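You operate a simulated robot arm through the tools that you are given. There is no shell and no other tool.

The job below is to be done with a simulated robot arm. You get a single attempt, and the scene is never put back.

JOB
Catch the reel's taped end, park the bar, then lock the disc on.
Fine: use the blue bar; it goes into the grey holder on the plate; fit the grey disc, then close its lever.

It is judged by the outcome, as a careful person would: the job done as asked, and still so three seconds after it is handed in. It fails if anything else is knocked over, pushed out of place, dropped, spilled or broken.

ROBOT AND FRAMES
A 7-joint arm with a two-finger parallel gripper, fixed in place. Base frame: the origin is on the floor under the middle of its stand, x ahead of it, y to its left, z up. Readings come in mm, rad, newtons and seconds.
It reaches about 1135 mm from its shoulder. Its first joint turns from -2.496 to 2.496 rad. Payload 3 kg.
The TCP is the grasp point between the finger pads, 30 mm short of the fingertips. In the tool frame z runs along the fingers and y along their closing line. Largest opening 110 mm; finger width 20, thickness 10; the body of the gripper, 48 by 112 mm, starts 55 mm behind the TCP.
Orientation is that of the tool frame in the base frame, as [roll, pitch, yaw] about the fixed x, y, z axes, in that order (R = Rz(yaw) Ry(pitch) Rx(roll)). With the fingers straight down and closing along the base's y, the tool's x points along the base's -x, its y along +y and its z along -z.

CONTROLS
- The arm moves only by the tool jog_arm. Its argument "deltas" is one flat list of numbers, 7 for each row, row after row: the shift along the tool's x, y, z in units of 50 mm (1.0 is 50 mm), then the turn, a rotation vector about the tool's x, y, z in units of 8 degrees (1.0 is 8 degrees), then the opening, from 0 (shut) to 1 (fully open). In form: [dx, dy, dz, wx, wy, wz, jaw, dx, dy, dz, wx, wy, wz, jaw, ...]. A call has 1 to 20 rows; each row shifts and turns the commanded pose from where the row before left it, along the tool's axes as they then stand. A call with a number of a shift or a turn outside -1 to 1 is refused whole. Each row takes 0.2 s and may step no farther than 50 mm and 0.15 rad from the row before; otherwise, or with a gripper value out of range, the whole call is refused. A pose out of reach is approached as far as the arm can. The call stops where the force on the tool passes 40 N (or 10 N more than at its start, if that is more) or the arm is blocked; 0.2 s more then pass. Each finger travels about 153 mm/s and halts on what it meets, pressing with about 26 N; the grip force reading is that of the motor and also rises with nothing between the fingers. The clock runs only during rows and for 0.2 s after the last one: add rows that do not move to give the fingers time. It gives the time, the measured TCP pose, the force on the tool (base axes), the opening and the grip force at its end, in the units of the frame above (readings bear some noise), with the torque about the TCP (base axes, N m) and any sound that the robot's microphone picked up, and new pictures: "views" is both (left out), scene, wrist or none.
- Cameras (640 x 400 px; columns grow to the right, rows downward): "scene" is fixed at [228, 658.9, 1768.7]; the picture's right is [-0.99, -0.16, 0.00], its down [-0.07, 0.45, -0.89] and it looks along [0.14, -0.88, -0.45] (base axes); focal length 347 px, centre (320, 200). "wrist" rides on the gripper at [72, 17, -103] in the tool frame; the picture's right is [-0.23, 0.97, 0.00], its down [-0.76, -0.18, -0.62] and it looks along [-0.61, -0.14, 0.78] (tool axes); focal length 222 px, centre (320, 200). There is no depth. A picture from a camera that has moved, and an enlarged one, comes with that camera's place and axes in the base frame and with its lens. The place of the scene camera against the robot may be out by one fixed shift of up to 18 mm in any direction.
- move_column(by): moves the trunk up (or, below 0, down) by that many mm; the arm rides with it, the base frame stays. It gives what a move gives, with no picture.
- inspect(camera, box): a new picture of the part [left, top, right, bottom] of that camera's present view, enlarged. The clock stands still meanwhile.
- hand_in(): hands the job in; it is judged then, once.

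Nothing tells you positions but the pictures and the camera data. Unless the task says otherwise, let go and move clear before handing in.

The tools are called after "Call:" by a JSON object that holds its "name" and its "arguments". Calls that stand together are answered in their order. jog_arm: Moves the arm, as the interface text tells. Its arguments: {"type":"object","properties":{"deltas":{"type":"array","items":{"type":"number"}},"views":{"type":"string","enum":["both","scene","wrist","none"]}},"required":["deltas"]} The other tools are called the same way: move_column (by) moves the trunk up or down; inspect (camera, box) takes an enlarged picture of a part of a camera's view; hand_in () hands the job in.

At the start:

```text
t: 0.0
position: [280.1, -296.4, 1509.3]
ee_rot: [-3.14, 0.0, 3.142]
contact_force: [0.6, -0.6, 0.0]
ft_torque: [-0.01, 0.04, 0.0]
opening: 109.9
grip_force: 0.1
trunk travel left (down, up): [-477.0, 13.0]
```

scene: 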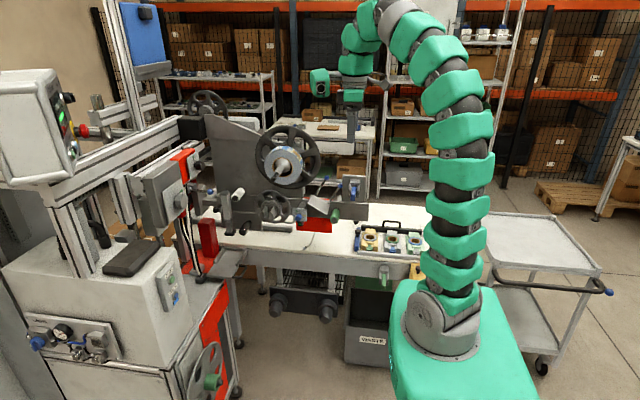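
wrist: 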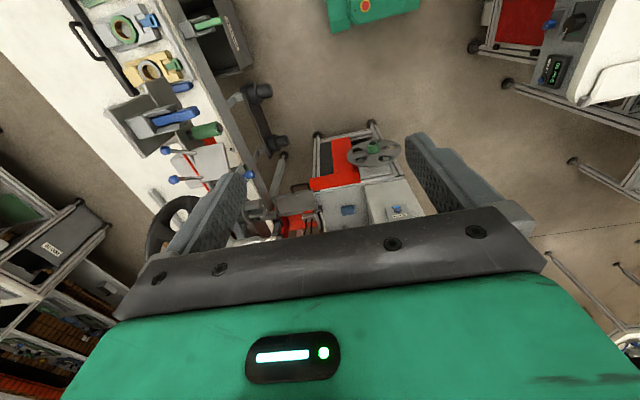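

I see a bench with a reel machine, a tray of discs/clamps, and a press-like machine on the left. I'll take enlarged pictures before moving anything.

Call:
{"name": "inspect", "arguments": {"camera": "scene", "box": [180, 80, 400, 220]}}

Call:
{"name": "inspect", "arguments": {"camera": "scene", "box": [280, 160, 440, 260]}}

Call:
{"name": "inspect", "arguments": {"camera": "wrist", "box": [60, 0, 260, 125]}}

Call:
{"name": "inspect", "arguments": {"camera": "wrist", "box": [140, 100, 300, 250]}}

```text
2.86 times, centred on (290, 150) of scene
camera zoom: at [228.0, 658.9, 1768.7], right [-0.99, -0.16, 0.0], down [-0.07, 0.45, -0.89], along [0.14, -0.88, -0.45], focal length 991 px, centre (406, 343)
```

zoom: 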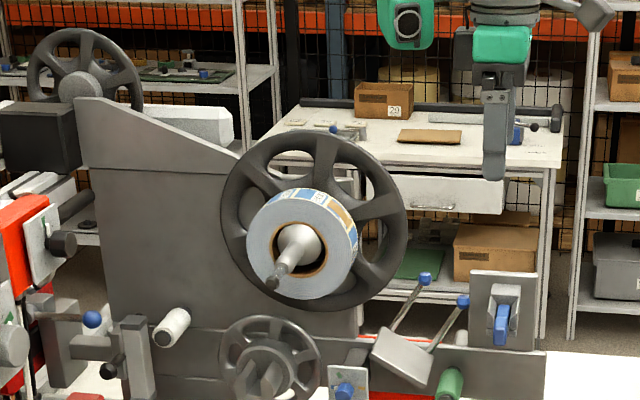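

```text
4.00 times, centred on (360, 210) of scene
camera zoom: at [228.0, 658.9, 1768.7], right [-0.99, -0.16, 0.0], down [-0.07, 0.45, -0.89], along [0.14, -0.88, -0.45], focal length 1388 px, centre (160, 160)
```

zoom: 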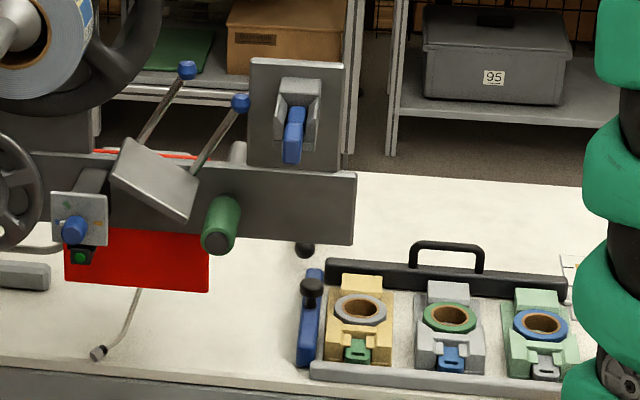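

```text
3.20 times, centred on (160, 62) of wrist
camera zoom: at [207.0, -280.9, 1612.4], right [0.23, 0.97, 0.0], down [0.76, -0.18, 0.62], along [0.61, -0.14, -0.78], focal length 711 px, centre (832, 640)
```

zoom: 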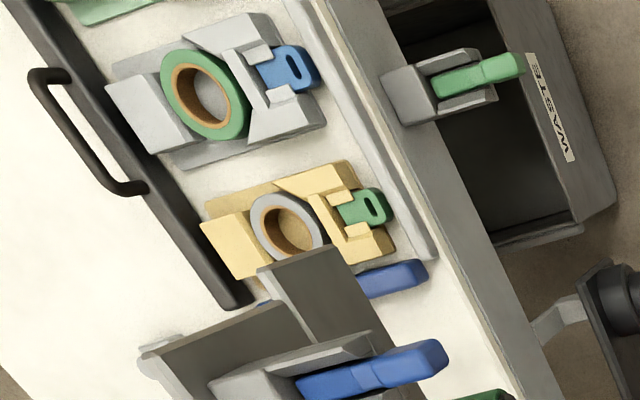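

```text
2.67 times, centred on (220, 175) of wrist
camera zoom: at [207.0, -280.9, 1612.4], right [0.23, 0.97, 0.0], down [0.76, -0.18, 0.62], along [0.61, -0.14, -0.78], focal length 592 px, centre (587, 267)
```

zoom: 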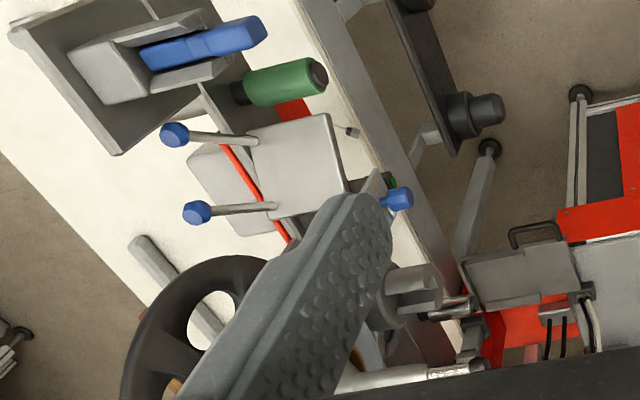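

The job items are around the reel and tray. I'll zoom in further to identify each part.

Call:
{"name": "inspect", "arguments": {"camera": "scene", "box": [345, 215, 425, 265]}}

Call:
{"name": "inspect", "arguments": {"camera": "scene", "box": [290, 165, 386, 225]}}

Call:
{"name": "inspect", "arguments": {"camera": "scene", "box": [245, 115, 325, 225]}}

Call:
{"name": "inspect", "arguments": {"camera": "scene", "box": [180, 160, 308, 250]}}

Call:
{"name": "inspect", "arguments": {"camera": "scene", "box": [0, 40, 200, 190]}}

Call:
{"name": "inspect", "arguments": {"camera": "scene", "box": [290, 60, 390, 150]}}

```text
8.00 times, centred on (385, 240) of scene
camera zoom: at [228.0, 658.9, 1768.7], right [-0.99, -0.16, 0.0], down [-0.07, 0.45, -0.89], along [0.14, -0.88, -0.45], focal length 2775 px, centre (-200, -120)
```

zoom: 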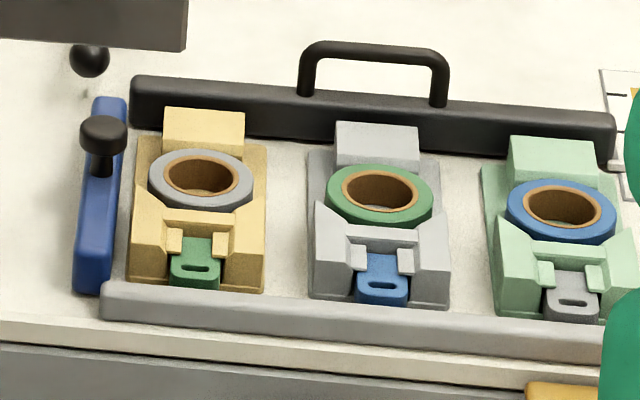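

```text
6.67 times, centred on (338, 195) of scene
camera zoom: at [228.0, 658.9, 1768.7], right [-0.99, -0.16, 0.0], down [-0.07, 0.45, -0.89], along [0.14, -0.88, -0.45], focal length 2312 px, centre (200, 233)
```

zoom: 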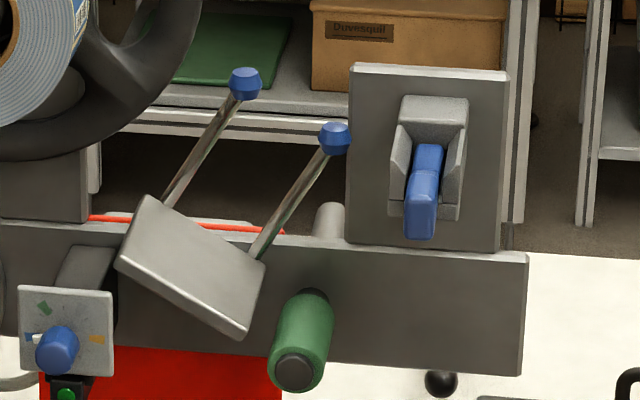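

```text
3.64 times, centred on (285, 170) of scene
camera zoom: at [228.0, 658.9, 1768.7], right [-0.99, -0.16, 0.0], down [-0.07, 0.45, -0.89], along [0.14, -0.88, -0.45], focal length 1261 px, centre (447, 309)
```

zoom: 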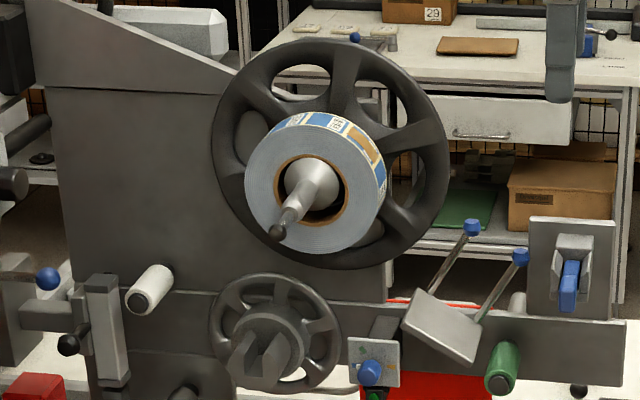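

```text
4.44 times, centred on (244, 205) of scene
camera zoom: at [228.0, 658.9, 1768.7], right [-0.99, -0.16, 0.0], down [-0.07, 0.45, -0.89], along [0.14, -0.88, -0.45], focal length 1542 px, centre (658, 178)
```

zoom: 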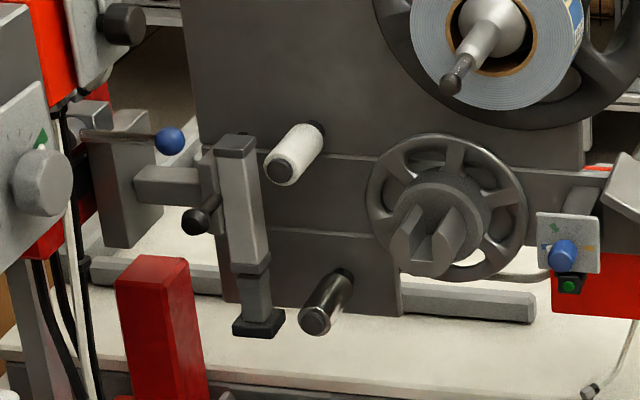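

```text
2.67 times, centred on (100, 115) of scene
camera zoom: at [228.0, 658.9, 1768.7], right [-0.99, -0.16, 0.0], down [-0.07, 0.45, -0.89], along [0.14, -0.88, -0.45], focal length 925 px, centre (907, 427)
```

zoom: 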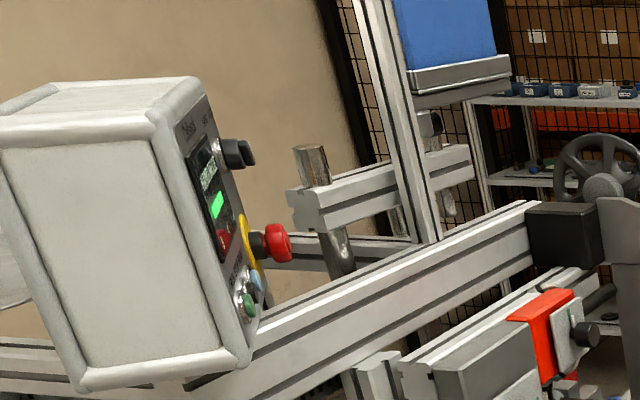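

```text
4.44 times, centred on (340, 105) of scene
camera zoom: at [228.0, 658.9, 1768.7], right [-0.99, -0.16, 0.0], down [-0.07, 0.45, -0.89], along [0.14, -0.88, -0.45], focal length 1542 px, centre (231, 622)
```

zoom: 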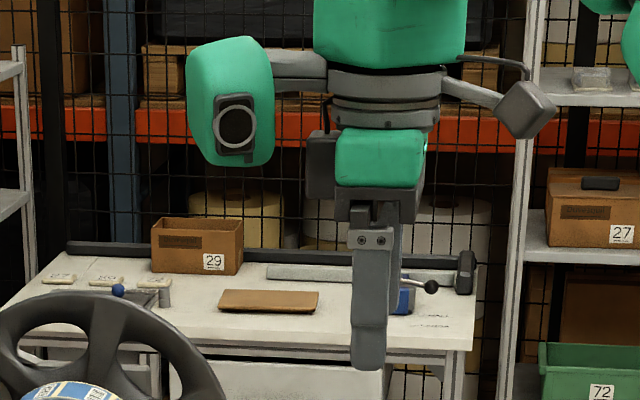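

The tray is around (100, -810, 830) and the reel around (630, -800, 1180). I'll turn the wrist so its camera faces the bench (-y) and look more closely.

Call:
{"name": "jog_arm", "arguments": {"deltas": [0, 0, 0, 0, 0, 1, 1, 0, 0, 0, 0, 0, 1, 1, 0, 0, 0, 0, 0, 1, 1, 0, 0, 0, 0, 0, 1, 1, 0, 0, 0, 0, 0, 1, 1, 0, 0, 0, 0, 0, 1, 1, 0, 0, 0, 0, 0, 1, 1, 0, 0, 0, 0, 0, 1, 1, 0, 0, 0, 0, 0, 1, 1, 0, 0, 0, 0, 0, 1, 1, 0, 0, 0, 0, 0, 1, 1]}}

```text
t: 2.4
position: [281.2, -296.6, 1509.0]
ee_rot: [3.141, 0.0, 1.604]
contact_force: [-0.4, -0.1, 0.2]
ft_torque: [-0.02, -0.02, 0.01]
opening: 109.9
grip_force: 0.0
trunk travel left (down, up): [-477.0, 13.0]
camera wrist: at [294.2, -224.8, 1612.6], right [0.98, -0.2, 0.0], down [-0.15, -0.77, 0.62], along [-0.12, -0.61, -0.78], focal length 222 px, centre (320, 200)
```

scene: 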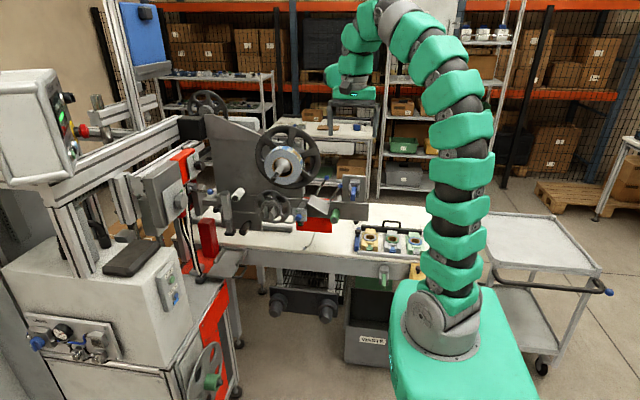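
wrist: 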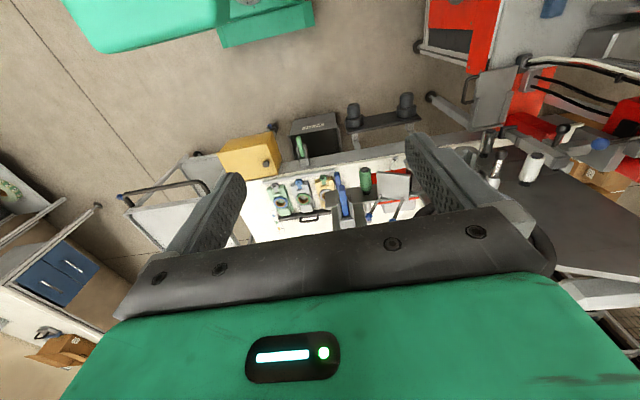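

Call:
{"name": "inspect", "arguments": {"camera": "wrist", "box": [240, 120, 440, 245]}}

Call:
{"name": "inspect", "arguments": {"camera": "wrist", "box": [330, 150, 430, 230]}}

Call:
{"name": "inspect", "arguments": {"camera": "wrist", "box": [440, 100, 640, 250]}}

```text
3.20 times, centred on (340, 182) of wrist
camera zoom: at [294.2, -224.8, 1612.6], right [0.98, -0.2, 0.0], down [-0.15, -0.77, 0.62], along [-0.12, -0.61, -0.78], focal length 711 px, centre (256, 256)
```

zoom: 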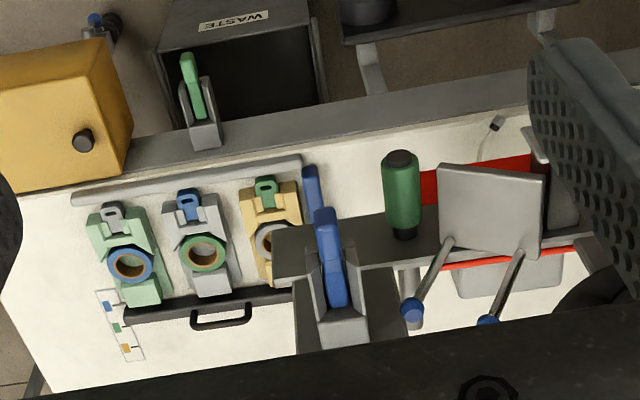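

```text
5.00 times, centred on (380, 190) of wrist
camera zoom: at [294.2, -224.8, 1612.6], right [0.98, -0.2, 0.0], down [-0.15, -0.77, 0.62], along [-0.12, -0.61, -0.78], focal length 1111 px, centre (20, 250)
```

zoom: 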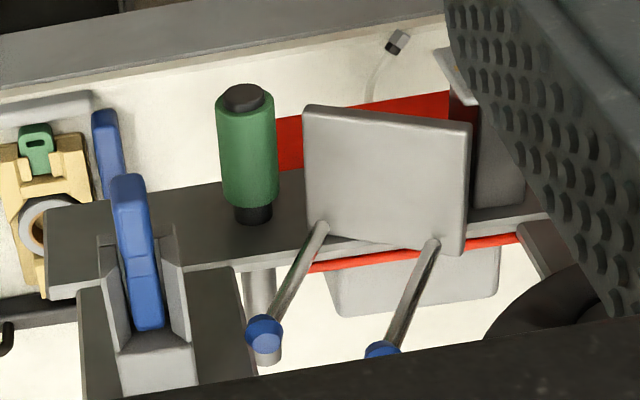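

```text
2.67 times, centred on (540, 175) of wrist
camera zoom: at [294.2, -224.8, 1612.6], right [0.98, -0.2, 0.0], down [-0.15, -0.77, 0.62], along [-0.12, -0.61, -0.78], focal length 592 px, centre (-267, 267)
```

zoom: 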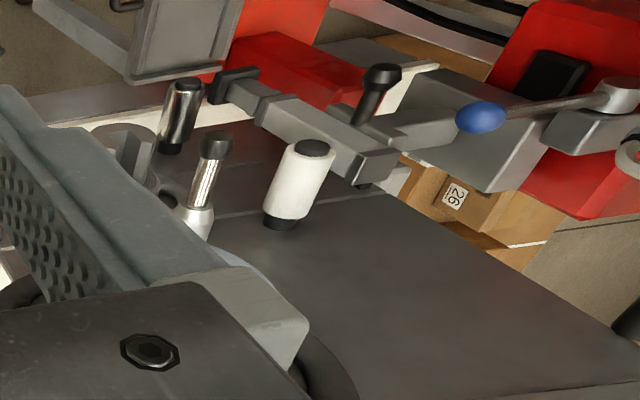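

Call:
{"name": "jog_arm", "arguments": {"deltas": [-0.5, -0.45, 0.5, 0, 0, 0, 1, -0.5, -0.45, 0.5, 0, 0, 0, 1, -0.5, -0.45, 0.5, 0, 0, 0, 1, -0.5, -0.45, 0.5, 0, 0, 0, 1, -0.5, -0.45, 0.5, 0, 0, 0, 1, -0.5, -0.45, 0.5, 0, 0, 0, 1, -0.5, -0.45, 0.5, 0, 0, 0, 1, -0.5, -0.45, 0.5, 0, 0, 0, 1]}}

```text
t: 4.2
position: [108.3, -501.9, 1312.0]
ee_rot: [-3.141, 0.003, 1.605]
contact_force: [-0.4, -0.3, 0.2]
ft_torque: [-0.03, -0.01, 0.03]
opening: 110.0
grip_force: 0.0
trunk travel left (down, up): [-477.0, 13.0]
camera wrist: at [121.0, -429.1, 1414.7], right [0.98, -0.19, 0.0], down [-0.15, -0.77, 0.62], along [-0.12, -0.61, -0.78], focal length 222 px, centre (320, 200)
```

scene: 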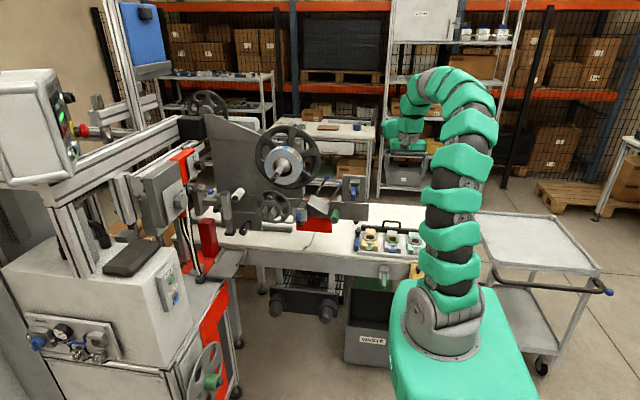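
wrist: 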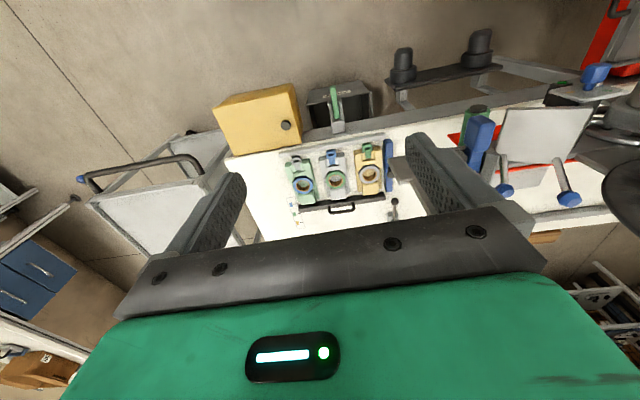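

Call:
{"name": "inspect", "arguments": {"camera": "wrist", "box": [275, 130, 411, 220]}}

Call:
{"name": "inspect", "arguments": {"camera": "wrist", "box": [440, 60, 640, 220]}}

Call:
{"name": "inspect", "arguments": {"camera": "wrist", "box": [210, 70, 390, 160]}}

Call:
{"name": "inspect", "arguments": {"camera": "wrist", "box": [375, 100, 535, 230]}}

```text
4.44 times, centred on (343, 175) of wrist
camera zoom: at [121.0, -429.1, 1414.7], right [0.98, -0.19, 0.0], down [-0.15, -0.77, 0.62], along [-0.12, -0.61, -0.78], focal length 987 px, centre (218, 311)
```

zoom: 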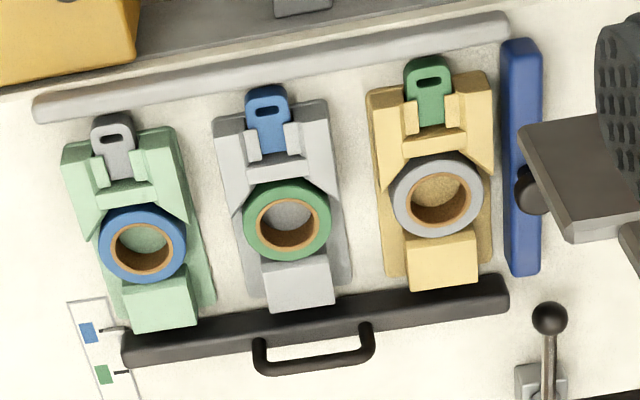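

```text
2.50 times, centred on (540, 140) of wrist
camera zoom: at [121.0, -429.1, 1414.7], right [0.98, -0.19, 0.0], down [-0.15, -0.77, 0.62], along [-0.12, -0.61, -0.78], focal length 555 px, centre (-230, 350)
```

zoom: 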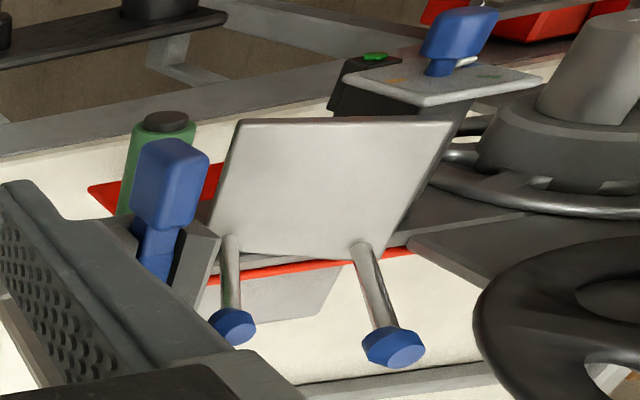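

```text
3.56 times, centred on (300, 115) of wrist
camera zoom: at [121.0, -429.1, 1414.7], right [0.98, -0.19, 0.0], down [-0.15, -0.77, 0.62], along [-0.12, -0.61, -0.78], focal length 790 px, centre (391, 502)
```

zoom: 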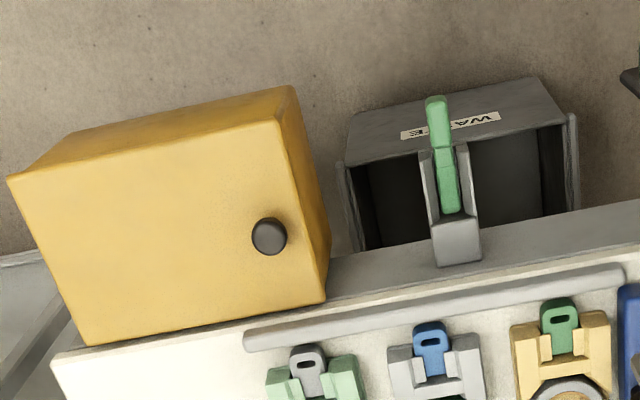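

```text
3.08 times, centred on (455, 165) of wrist
camera zoom: at [121.0, -429.1, 1414.7], right [0.98, -0.19, 0.0], down [-0.15, -0.77, 0.62], along [-0.12, -0.61, -0.78], focal length 684 px, centre (-95, 308)
```

zoom: 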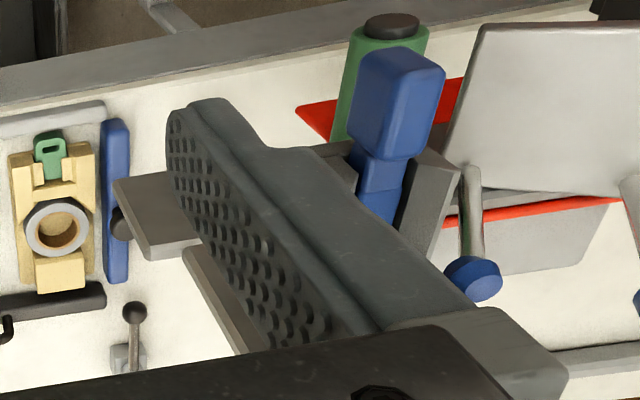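

Now I'll move in front of the reel and tilt the camera towards it.

Call:
{"name": "jog_arm", "arguments": {"deltas": [0.2, 0.97, 0, 0, 0, 0, 1, 0.2, 0.97, 0, 0, 0, 0, 1, 0.2, 0.97, 0, 0, 0, 0, 1, 0.2, 0.97, 0, 0, 0, 0, 1, 0.2, 0.97, 0, 0, 0, 0, 1, 0.2, 0.97, 0, 0, 0, 0, 1, 0.2, 0.97, 0, 0, 0, 0, 1, 0.2, 0.97, 0, 0, 0, 0, 1, 0.2, 0.97, 0, 0, 0, 0, 1, 0, 0, 0, 0, -1, 0, 1, 0, 0, 0, 0, -1, 0, 1, 0, 0, 0, 0, -1, 0, 1, 0, 0, 0, 0, -1, 0, 1, 0, 0, 0, 0, -1, 0, 1, 0, 0, 0, 0, -1, 0, 1]}}

```text
t: 7.4
position: [541.7, -400.2, 1308.2]
ee_rot: [3.141, 0.84, 1.607]
contact_force: [-0.8, -0.1, 1.1]
ft_torque: [0.01, 0.03, 0.01]
opening: 110.3
grip_force: 0.1
trunk travel left (down, up): [-477.0, 13.0]
camera wrist: at [552.3, -273.9, 1324.5], right [0.98, -0.12, 0.17], down [-0.18, -0.05, 0.98], along [-0.11, -0.99, -0.07], focal length 222 px, centre (320, 200)
```

scene: 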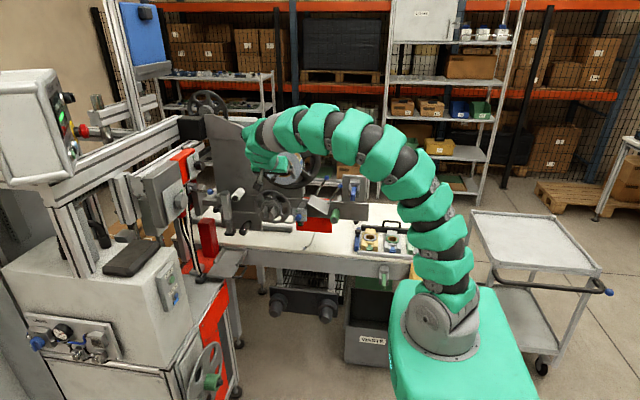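
wrist: 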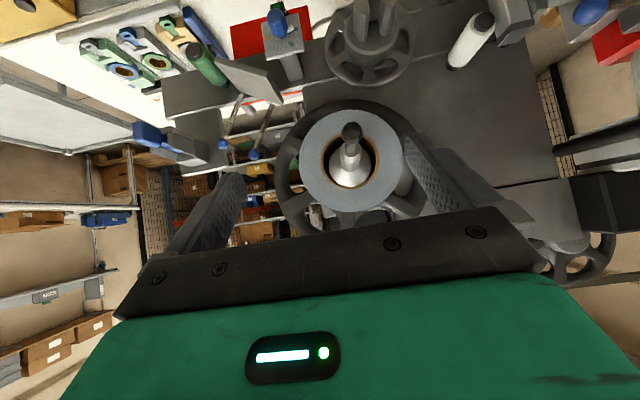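

Call:
{"name": "inspect", "arguments": {"camera": "wrist", "box": [260, 90, 440, 240]}}

Call:
{"name": "inspect", "arguments": {"camera": "wrist", "box": [180, 0, 340, 170]}}

Call:
{"name": "inspect", "arguments": {"camera": "wrist", "box": [300, 0, 500, 100]}}

Call:
{"name": "inspect", "arguments": {"camera": "wrist", "box": [60, 20, 240, 150]}}

```text
2.67 times, centred on (350, 165) of wrist
camera zoom: at [552.3, -273.9, 1324.5], right [0.98, -0.12, 0.17], down [-0.18, -0.05, 0.98], along [-0.11, -0.99, -0.07], focal length 592 px, centre (240, 293)
```

zoom: 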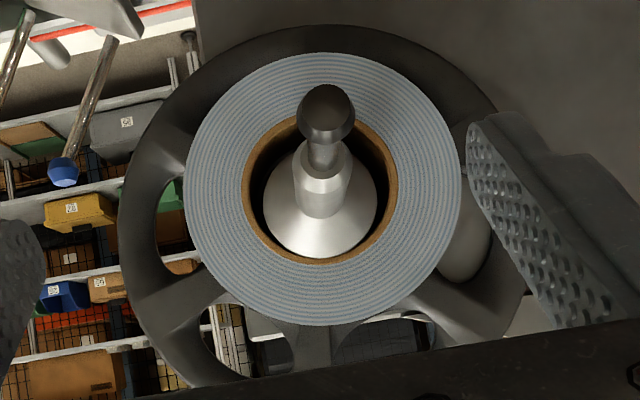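

```text
2.35 times, centred on (260, 85) of wrist
camera zoom: at [552.3, -273.9, 1324.5], right [0.98, -0.12, 0.17], down [-0.18, -0.05, 0.98], along [-0.11, -0.99, -0.07], focal length 523 px, centre (461, 471)
```

zoom: 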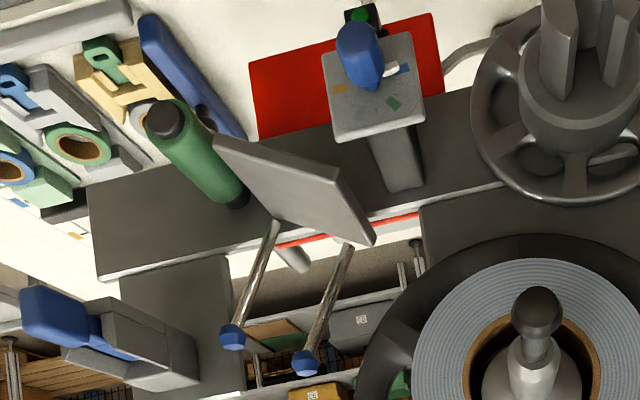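

```text
3.20 times, centred on (400, 50) of wrist
camera zoom: at [552.3, -273.9, 1324.5], right [0.98, -0.12, 0.17], down [-0.18, -0.05, 0.98], along [-0.11, -0.99, -0.07], focal length 711 px, centre (64, 680)
```

zoom: 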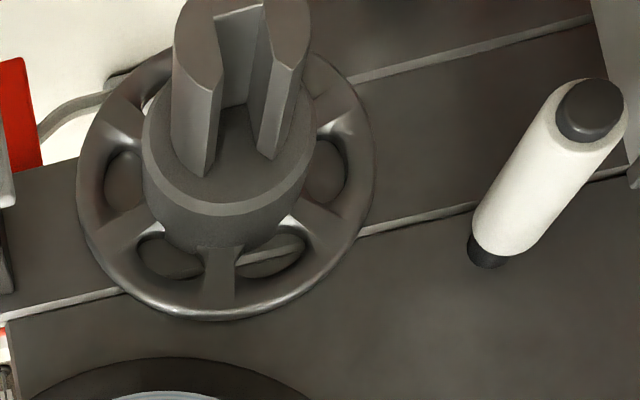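

```text
3.08 times, centred on (150, 85) of wrist
camera zoom: at [552.3, -273.9, 1324.5], right [0.98, -0.12, 0.17], down [-0.18, -0.05, 0.98], along [-0.11, -0.99, -0.07], focal length 684 px, centre (843, 554)
```

zoom: 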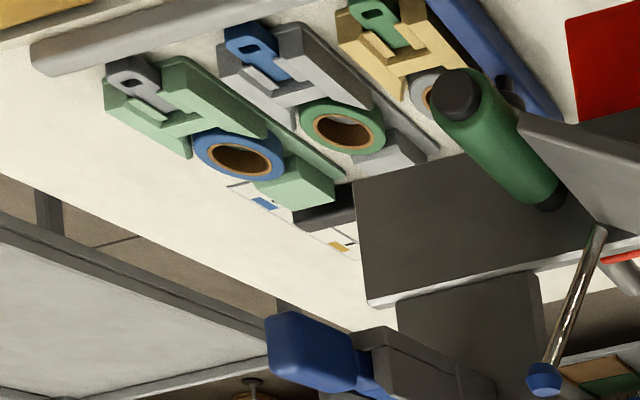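

Call:
{"name": "inspect", "arguments": {"camera": "scene", "box": [440, 190, 640, 315]}}

Call:
{"name": "inspect", "arguments": {"camera": "scene", "box": [0, 230, 240, 400]}}

Call:
{"name": "inspect", "arguments": {"camera": "scene", "box": [240, 230, 440, 370]}}

Call:
{"name": "inspect", "arguments": {"camera": "scene", "box": [150, 60, 300, 150]}}

Call:
{"name": "inspect", "arguments": {"camera": "scene", "box": [380, 0, 520, 200]}}

Call:
{"name": "inspect", "arguments": {"camera": "scene", "box": [100, 130, 240, 270]}}

```text
3.20 times, centred on (540, 252) of scene
camera zoom: at [228.0, 658.9, 1768.7], right [-0.99, -0.16, 0.0], down [-0.07, 0.45, -0.89], along [0.14, -0.88, -0.45], focal length 1110 px, centre (-384, 32)
```

zoom: 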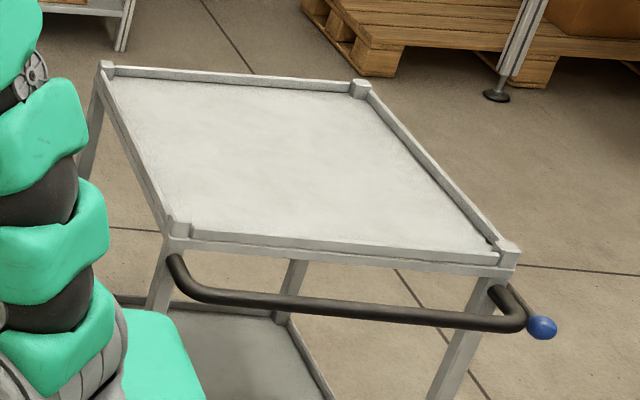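

```text
2.35 times, centred on (120, 315) of scene
camera zoom: at [228.0, 658.9, 1768.7], right [-0.99, -0.16, 0.0], down [-0.07, 0.45, -0.89], along [0.14, -0.88, -0.45], focal length 816 px, centre (791, -71)
```

zoom: 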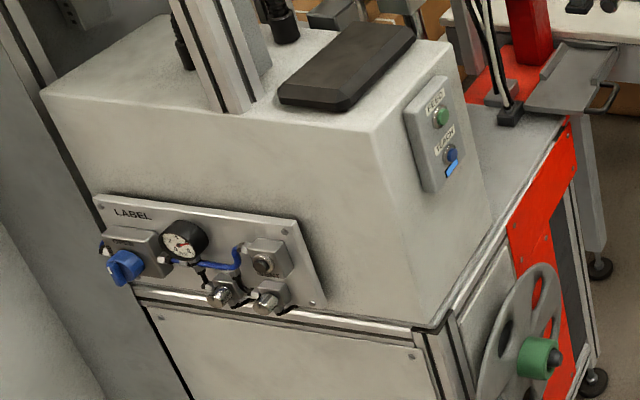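

```text
2.86 times, centred on (340, 300) of scene
camera zoom: at [228.0, 658.9, 1768.7], right [-0.99, -0.16, 0.0], down [-0.07, 0.45, -0.89], along [0.14, -0.88, -0.45], focal length 991 px, centre (263, -86)
```

zoom: 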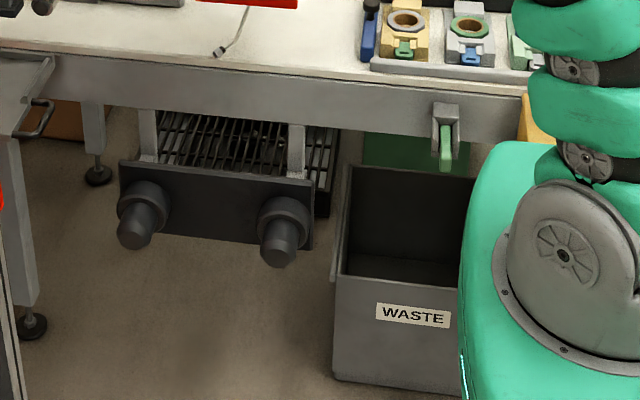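

```text
4.27 times, centred on (225, 105) of scene
camera zoom: at [228.0, 658.9, 1768.7], right [-0.99, -0.16, 0.0], down [-0.07, 0.45, -0.89], along [0.14, -0.88, -0.45], focal length 1480 px, centre (725, 605)
```

zoom: 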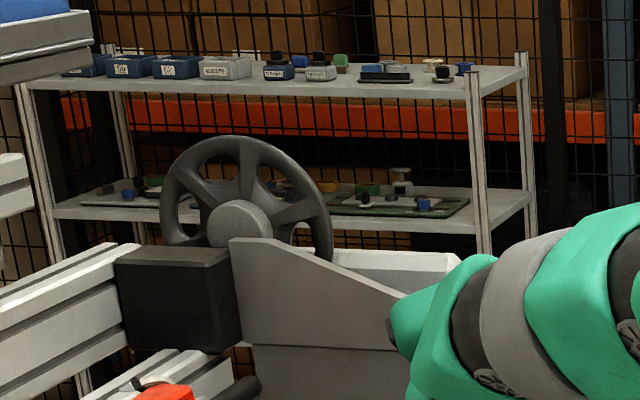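

```text
2.00 times, centred on (450, 100) of scene
camera zoom: at [228.0, 658.9, 1768.7], right [-0.99, -0.16, 0.0], down [-0.07, 0.45, -0.89], along [0.14, -0.88, -0.45], focal length 694 px, centre (60, 400)
```

zoom: 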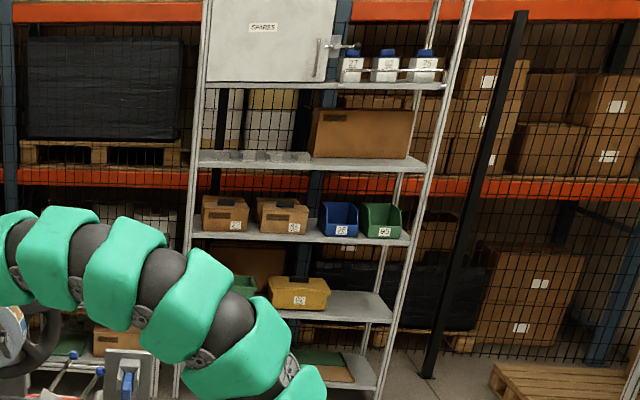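

```text
2.86 times, centred on (170, 200) of scene
camera zoom: at [228.0, 658.9, 1768.7], right [-0.99, -0.16, 0.0], down [-0.07, 0.45, -0.89], along [0.14, -0.88, -0.45], focal length 991 px, centre (749, 200)
```

zoom: 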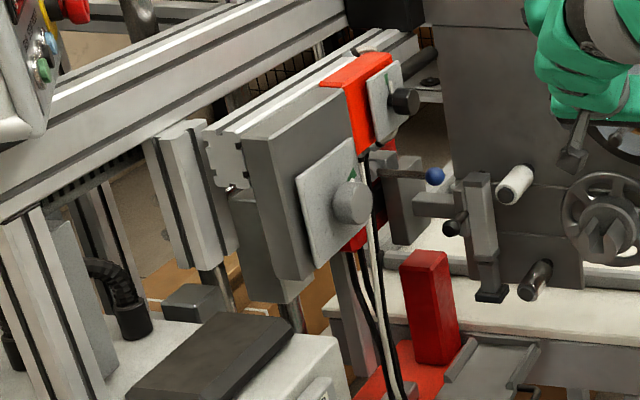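

Call:
{"name": "inspect", "arguments": {"camera": "scene", "box": [150, 310, 250, 400]}}

Call:
{"name": "inspect", "arguments": {"camera": "scene", "box": [255, 70, 375, 145]}}

Call:
{"name": "inspect", "arguments": {"camera": "scene", "box": [330, 195, 430, 265]}}

```text
4.44 times, centred on (200, 355) of scene
camera zoom: at [228.0, 658.9, 1768.7], right [-0.99, -0.16, 0.0], down [-0.07, 0.45, -0.89], along [0.14, -0.88, -0.45], focal length 1542 px, centre (853, -489)
```

zoom: 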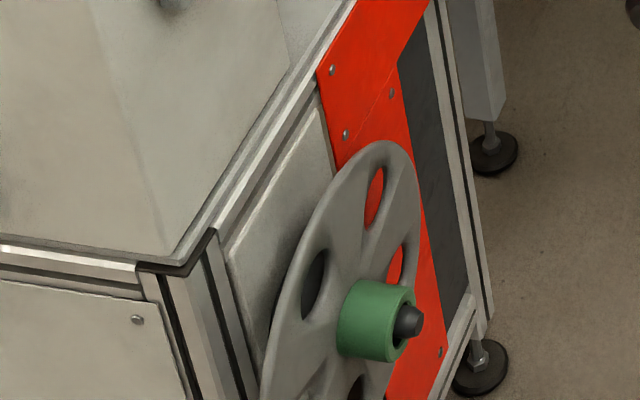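

```text
5.33 times, centred on (315, 108) of scene
camera zoom: at [228.0, 658.9, 1768.7], right [-0.99, -0.16, 0.0], down [-0.07, 0.45, -0.89], along [0.14, -0.88, -0.45], focal length 1850 px, centre (347, 693)
```

zoom: 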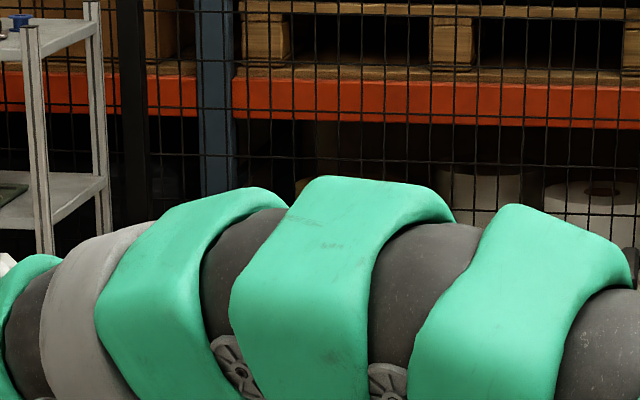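

```text
5.71 times, centred on (380, 230) of scene
camera zoom: at [228.0, 658.9, 1768.7], right [-0.99, -0.16, 0.0], down [-0.07, 0.45, -0.89], along [0.14, -0.88, -0.45], focal length 1982 px, centre (-23, 29)
```

zoom: 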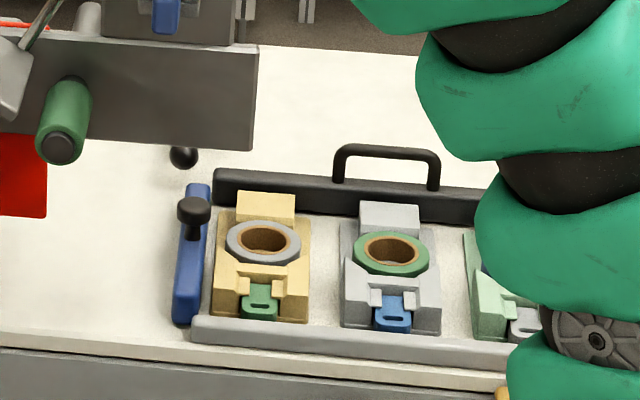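

The machine sits closer than I first thought (the spindle knob is around (582, -475, 1250)), so I'm backing off. Then I'll look at the reel from its -x side to see the taped end.

Call:
{"name": "jog_arm", "arguments": {"deltas": [0.29, -0.885, -0.32, 0, 0, 0, 1, 0.29, -0.885, -0.32, 0, 0, 0, 1, 0, 0, 0, -0.7, 0, -0.623, 1, 0, 0, 0, -0.7, 0, -0.623, 1, 0, 0, 0, -0.7, 0, -0.623, 1, 0, 0, 0, -0.7, 0, -0.623, 1, 0, 0, 0, -0.7, 0, -0.623, 1, 0, 0, 0, -0.7, 0, -0.623, 1]}}

```text
t: 9.2
position: [450.0, -357.5, 1309.5]
ee_rot: [3.138, 0.84, 2.388]
contact_force: [0.4, -0.1, 0.4]
ft_torque: [0.01, 0.0, -0.03]
opening: 110.0
grip_force: 0.0
trunk travel left (down, up): [-477.0, 13.0]
camera wrist: at [368.6, -260.9, 1324.5], right [0.77, 0.61, 0.17], down [-0.09, -0.16, 0.98], along [0.63, -0.78, -0.07], focal length 222 px, centre (320, 200)
```

scene: 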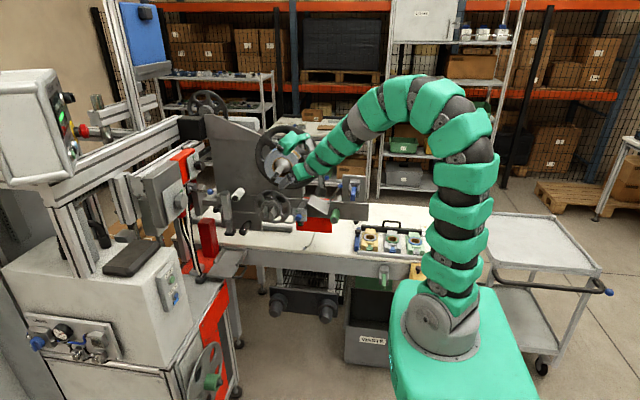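
wrist: 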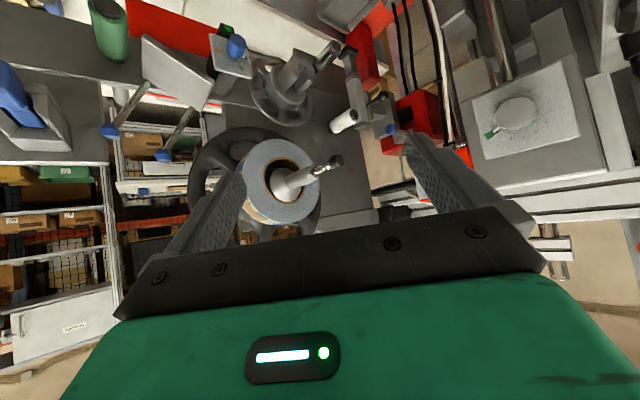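

Call:
{"name": "inspect", "arguments": {"camera": "wrist", "box": [190, 110, 390, 240]}}

Call:
{"name": "inspect", "arguments": {"camera": "wrist", "box": [0, 0, 200, 180]}}

Call:
{"name": "inspect", "arguments": {"camera": "wrist", "box": [230, 130, 350, 230]}}

```text
3.08 times, centred on (290, 175) of wrist
camera zoom: at [368.6, -260.9, 1324.5], right [0.77, 0.61, 0.17], down [-0.09, -0.16, 0.98], along [0.63, -0.78, -0.07], focal length 684 px, centre (412, 277)
```

zoom: 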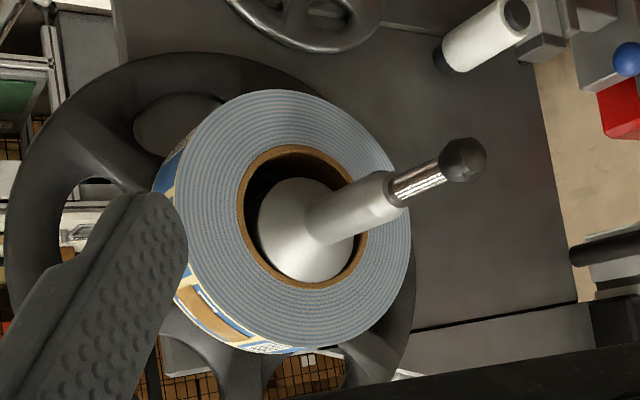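

```text
2.22 times, centred on (100, 90) of wrist
camera zoom: at [368.6, -260.9, 1324.5], right [0.77, 0.61, 0.17], down [-0.09, -0.16, 0.98], along [0.63, -0.78, -0.07], focal length 494 px, centre (809, 444)
```

zoom: 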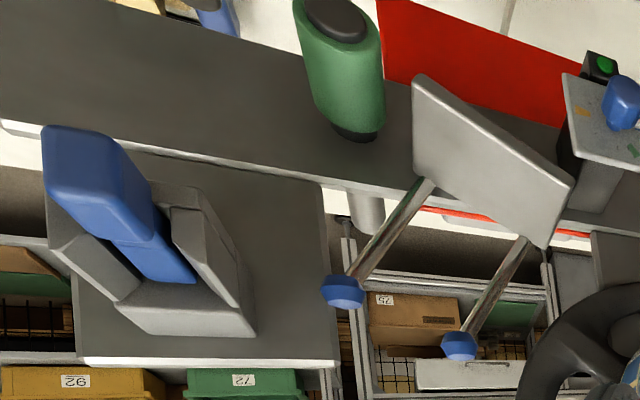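

```text
4.00 times, centred on (290, 180) of wrist
camera zoom: at [368.6, -260.9, 1324.5], right [0.77, 0.61, 0.17], down [-0.09, -0.16, 0.98], along [0.63, -0.78, -0.07], focal length 888 px, centre (440, 280)
```

zoom: 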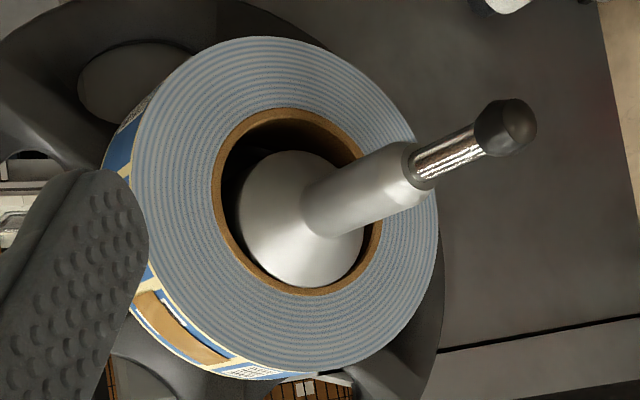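

Call:
{"name": "jog_arm", "arguments": {"deltas": [0, 0, 0, 0.7, 0, 0.623, 1, 0, 0, 0, 0.7, 0, 0.623, 1, 0, 0, 0, 0.7, 0, 0.623, 1, 0, 0, 0, 0.7, 0, 0.623, 1, 0, 0, 0, 0.7, 0, 0.623, 1, 0, 0, 0, 0.7, 0, 0.623, 1, 0, -0.9, 0, 0, 0, 0, 1, 0, -0.9, 0, 0, 0, 0, 1, 0, -0.9, 0, 0, 0, 0, 1, 0, -0.9, 0, 0, 0, 0, 1]}}

```text
t: 11.4
position: [271.2, -363.5, 1310.2]
ee_rot: [-3.14, 0.837, 1.606]
contact_force: [0.2, 0.4, -0.1]
ft_torque: [-0.02, -0.03, 0.04]
opening: 110.0
grip_force: 0.1
trunk travel left (down, up): [-477.0, 13.0]
camera wrist: at [283.0, -238.3, 1325.4], right [0.98, -0.12, 0.17], down [-0.18, -0.05, 0.98], along [-0.11, -0.99, -0.07], focal length 222 px, centre (320, 200)
```

scene: 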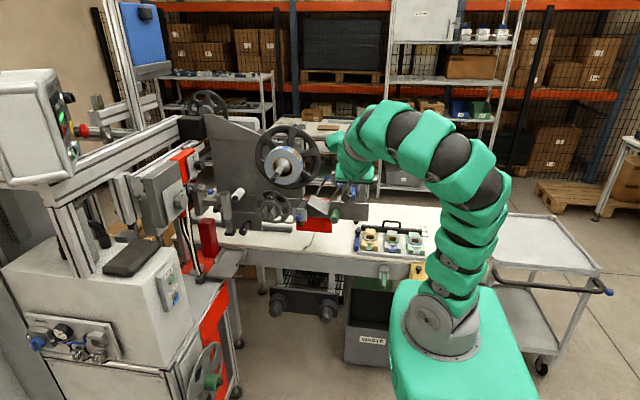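
wrist: 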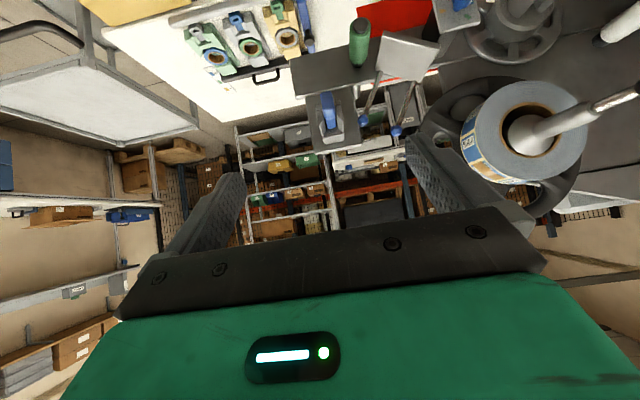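

Call:
{"name": "inspect", "arguments": {"camera": "wrist", "box": [270, 60, 420, 165]}}

Call:
{"name": "inspect", "arguments": {"camera": "wrist", "box": [160, 0, 340, 100]}}

Call:
{"name": "inspect", "arguments": {"camera": "wrist", "box": [430, 60, 640, 200]}}

```text
3.81 times, centred on (345, 112) of wrist
camera zoom: at [283.0, -238.3, 1325.4], right [0.98, -0.12, 0.17], down [-0.18, -0.05, 0.98], along [-0.11, -0.99, -0.07], focal length 846 px, centre (225, 533)
```

zoom: 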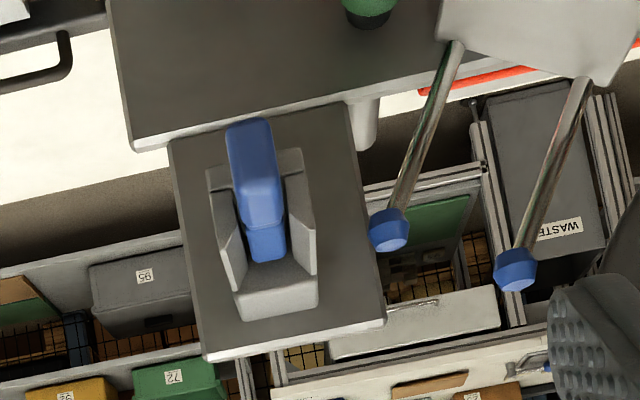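

```text
3.56 times, centred on (250, 50) of wrist
camera zoom: at [283.0, -238.3, 1325.4], right [0.98, -0.12, 0.17], down [-0.18, -0.05, 0.98], along [-0.11, -0.99, -0.07], focal length 790 px, centre (569, 733)
```

zoom: 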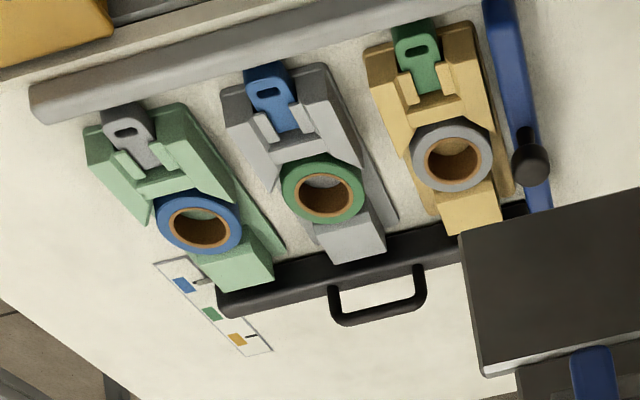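

```text
2.86 times, centred on (535, 130) of wrist
camera zoom: at [283.0, -238.3, 1325.4], right [0.98, -0.12, 0.17], down [-0.18, -0.05, 0.98], along [-0.11, -0.99, -0.07], focal length 635 px, centre (-294, 400)
```

zoom: 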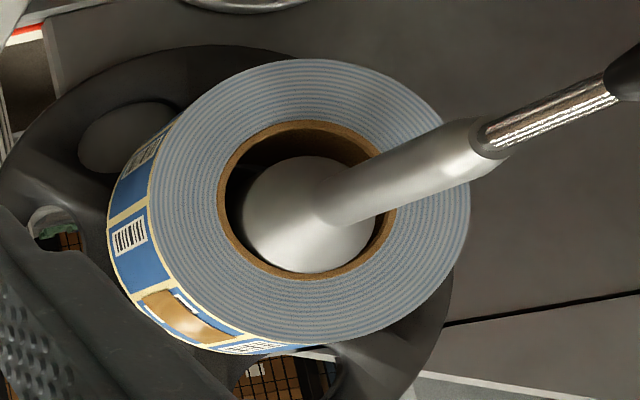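

Next I'll inspect the grey spoked disc hanging on the cabinet peg near (767, -128, 555). I'm moving away from the bench, turning to face +x, and lowering the trunk.

Call:
{"name": "jog_arm", "arguments": {"deltas": [0.525, 0.43, -0.585, 0, 0, 0, 1, 0.525, 0.43, -0.585, 0, 0, 0, 1, 0.525, 0.43, -0.585, 0, 0, 0, 1, 0.525, 0.43, -0.585, 0, 0, 0, 1, 0, 0, 0, -0.743, 0, -0.669, 1, 0, 0, 0, -0.743, 0, -0.669, 1, 0, 0, 0, -0.743, 0, -0.669, 1, 0, 0, 0, -0.743, 0, -0.669, 1, 0, 0, 0, -0.743, 0, -0.669, 1, 0, 0, 0, -0.743, 0, -0.669, 1, 0, 0, 0, -0.743, 0, -0.669, 1, 0, 0, 0, -0.743, 0, -0.669, 1, 0, 0, 0, -0.743, 0, -0.669, 1, 0, 0, 0, -0.743, 0, -0.669, 1, 0, 0, 0, -0.743, 0, -0.669, 1]}}

Call:
{"name": "move_column", "arguments": {"by": -350}}

```text
t: 14.6
position: [385.0, -211.0, 1342.4]
ee_rot: [-3.14, 0.84, -3.14]
contact_force: [-0.5, 0.1, 0.3]
ft_torque: [-0.03, -0.01, -0.03]
opening: 110.2
grip_force: 0.1
out of reach, approached as far as the arm can: row 7
trunk travel left (down, up): [-477.0, 13.0]
camera wrist: at [258.3, -194.9, 1357.2], right [0.15, 0.97, 0.17], down [0.04, -0.18, 0.98], along [0.99, -0.14, -0.07], focal length 222 px, centre (320, 200)
```

scene: 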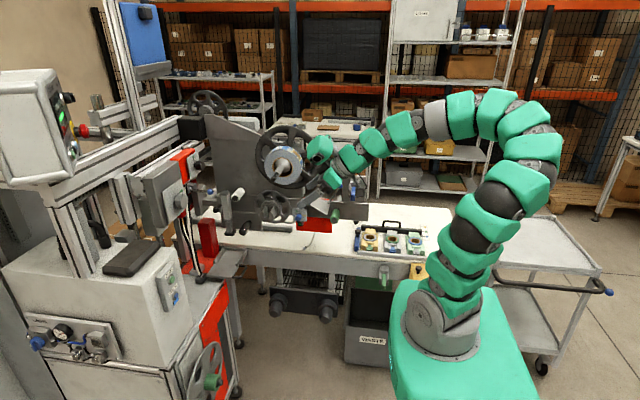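
wrist: 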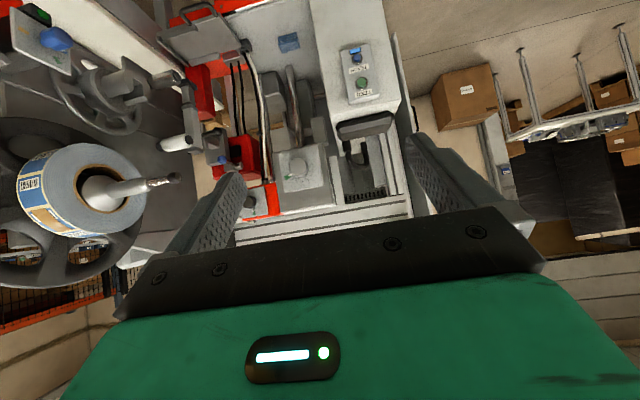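

```text
t: 18.0
position: [384.8, -210.8, 990.5]
ee_rot: [-3.14, 0.838, 3.14]
contact_force: [-0.7, 0.1, -0.2]
ft_torque: [0.0, 0.01, -0.01]
opening: 110.1
grip_force: 0.0
trunk travel left (down, up): [-127.0, 363.0]
```

Call:
{"name": "jog_arm", "arguments": {"deltas": [0, 0, 0, 0, 0, 0, 1]}}

```text
t: 18.4
position: [383.7, -211.6, 991.0]
ee_rot: [3.141, 0.839, 3.139]
contact_force: [-1.0, 0.1, 0.1]
ft_torque: [-0.02, 0.01, 0.01]
opening: 109.8
grip_force: 0.0
trunk travel left (down, up): [-127.0, 363.0]
camera wrist: at [258.2, -194.6, 1006.7], right [0.15, 0.97, 0.17], down [0.05, -0.18, 0.98], along [0.99, -0.14, -0.07], focal length 222 px, centre (320, 200)
```

scene: 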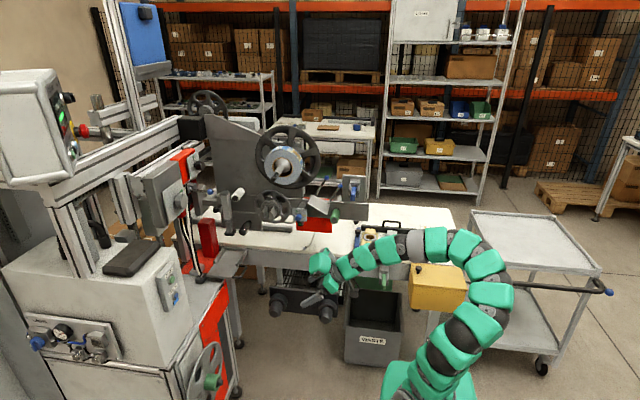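
wrist: 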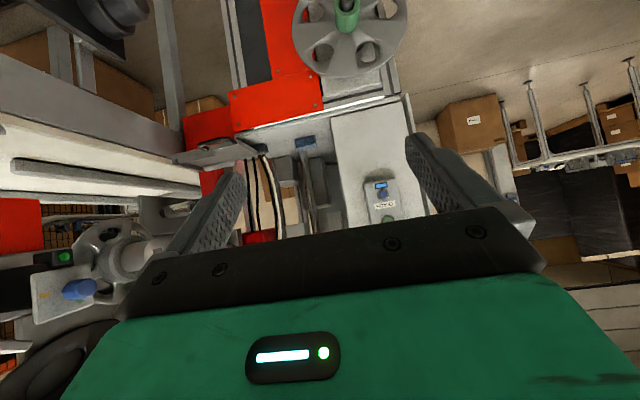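

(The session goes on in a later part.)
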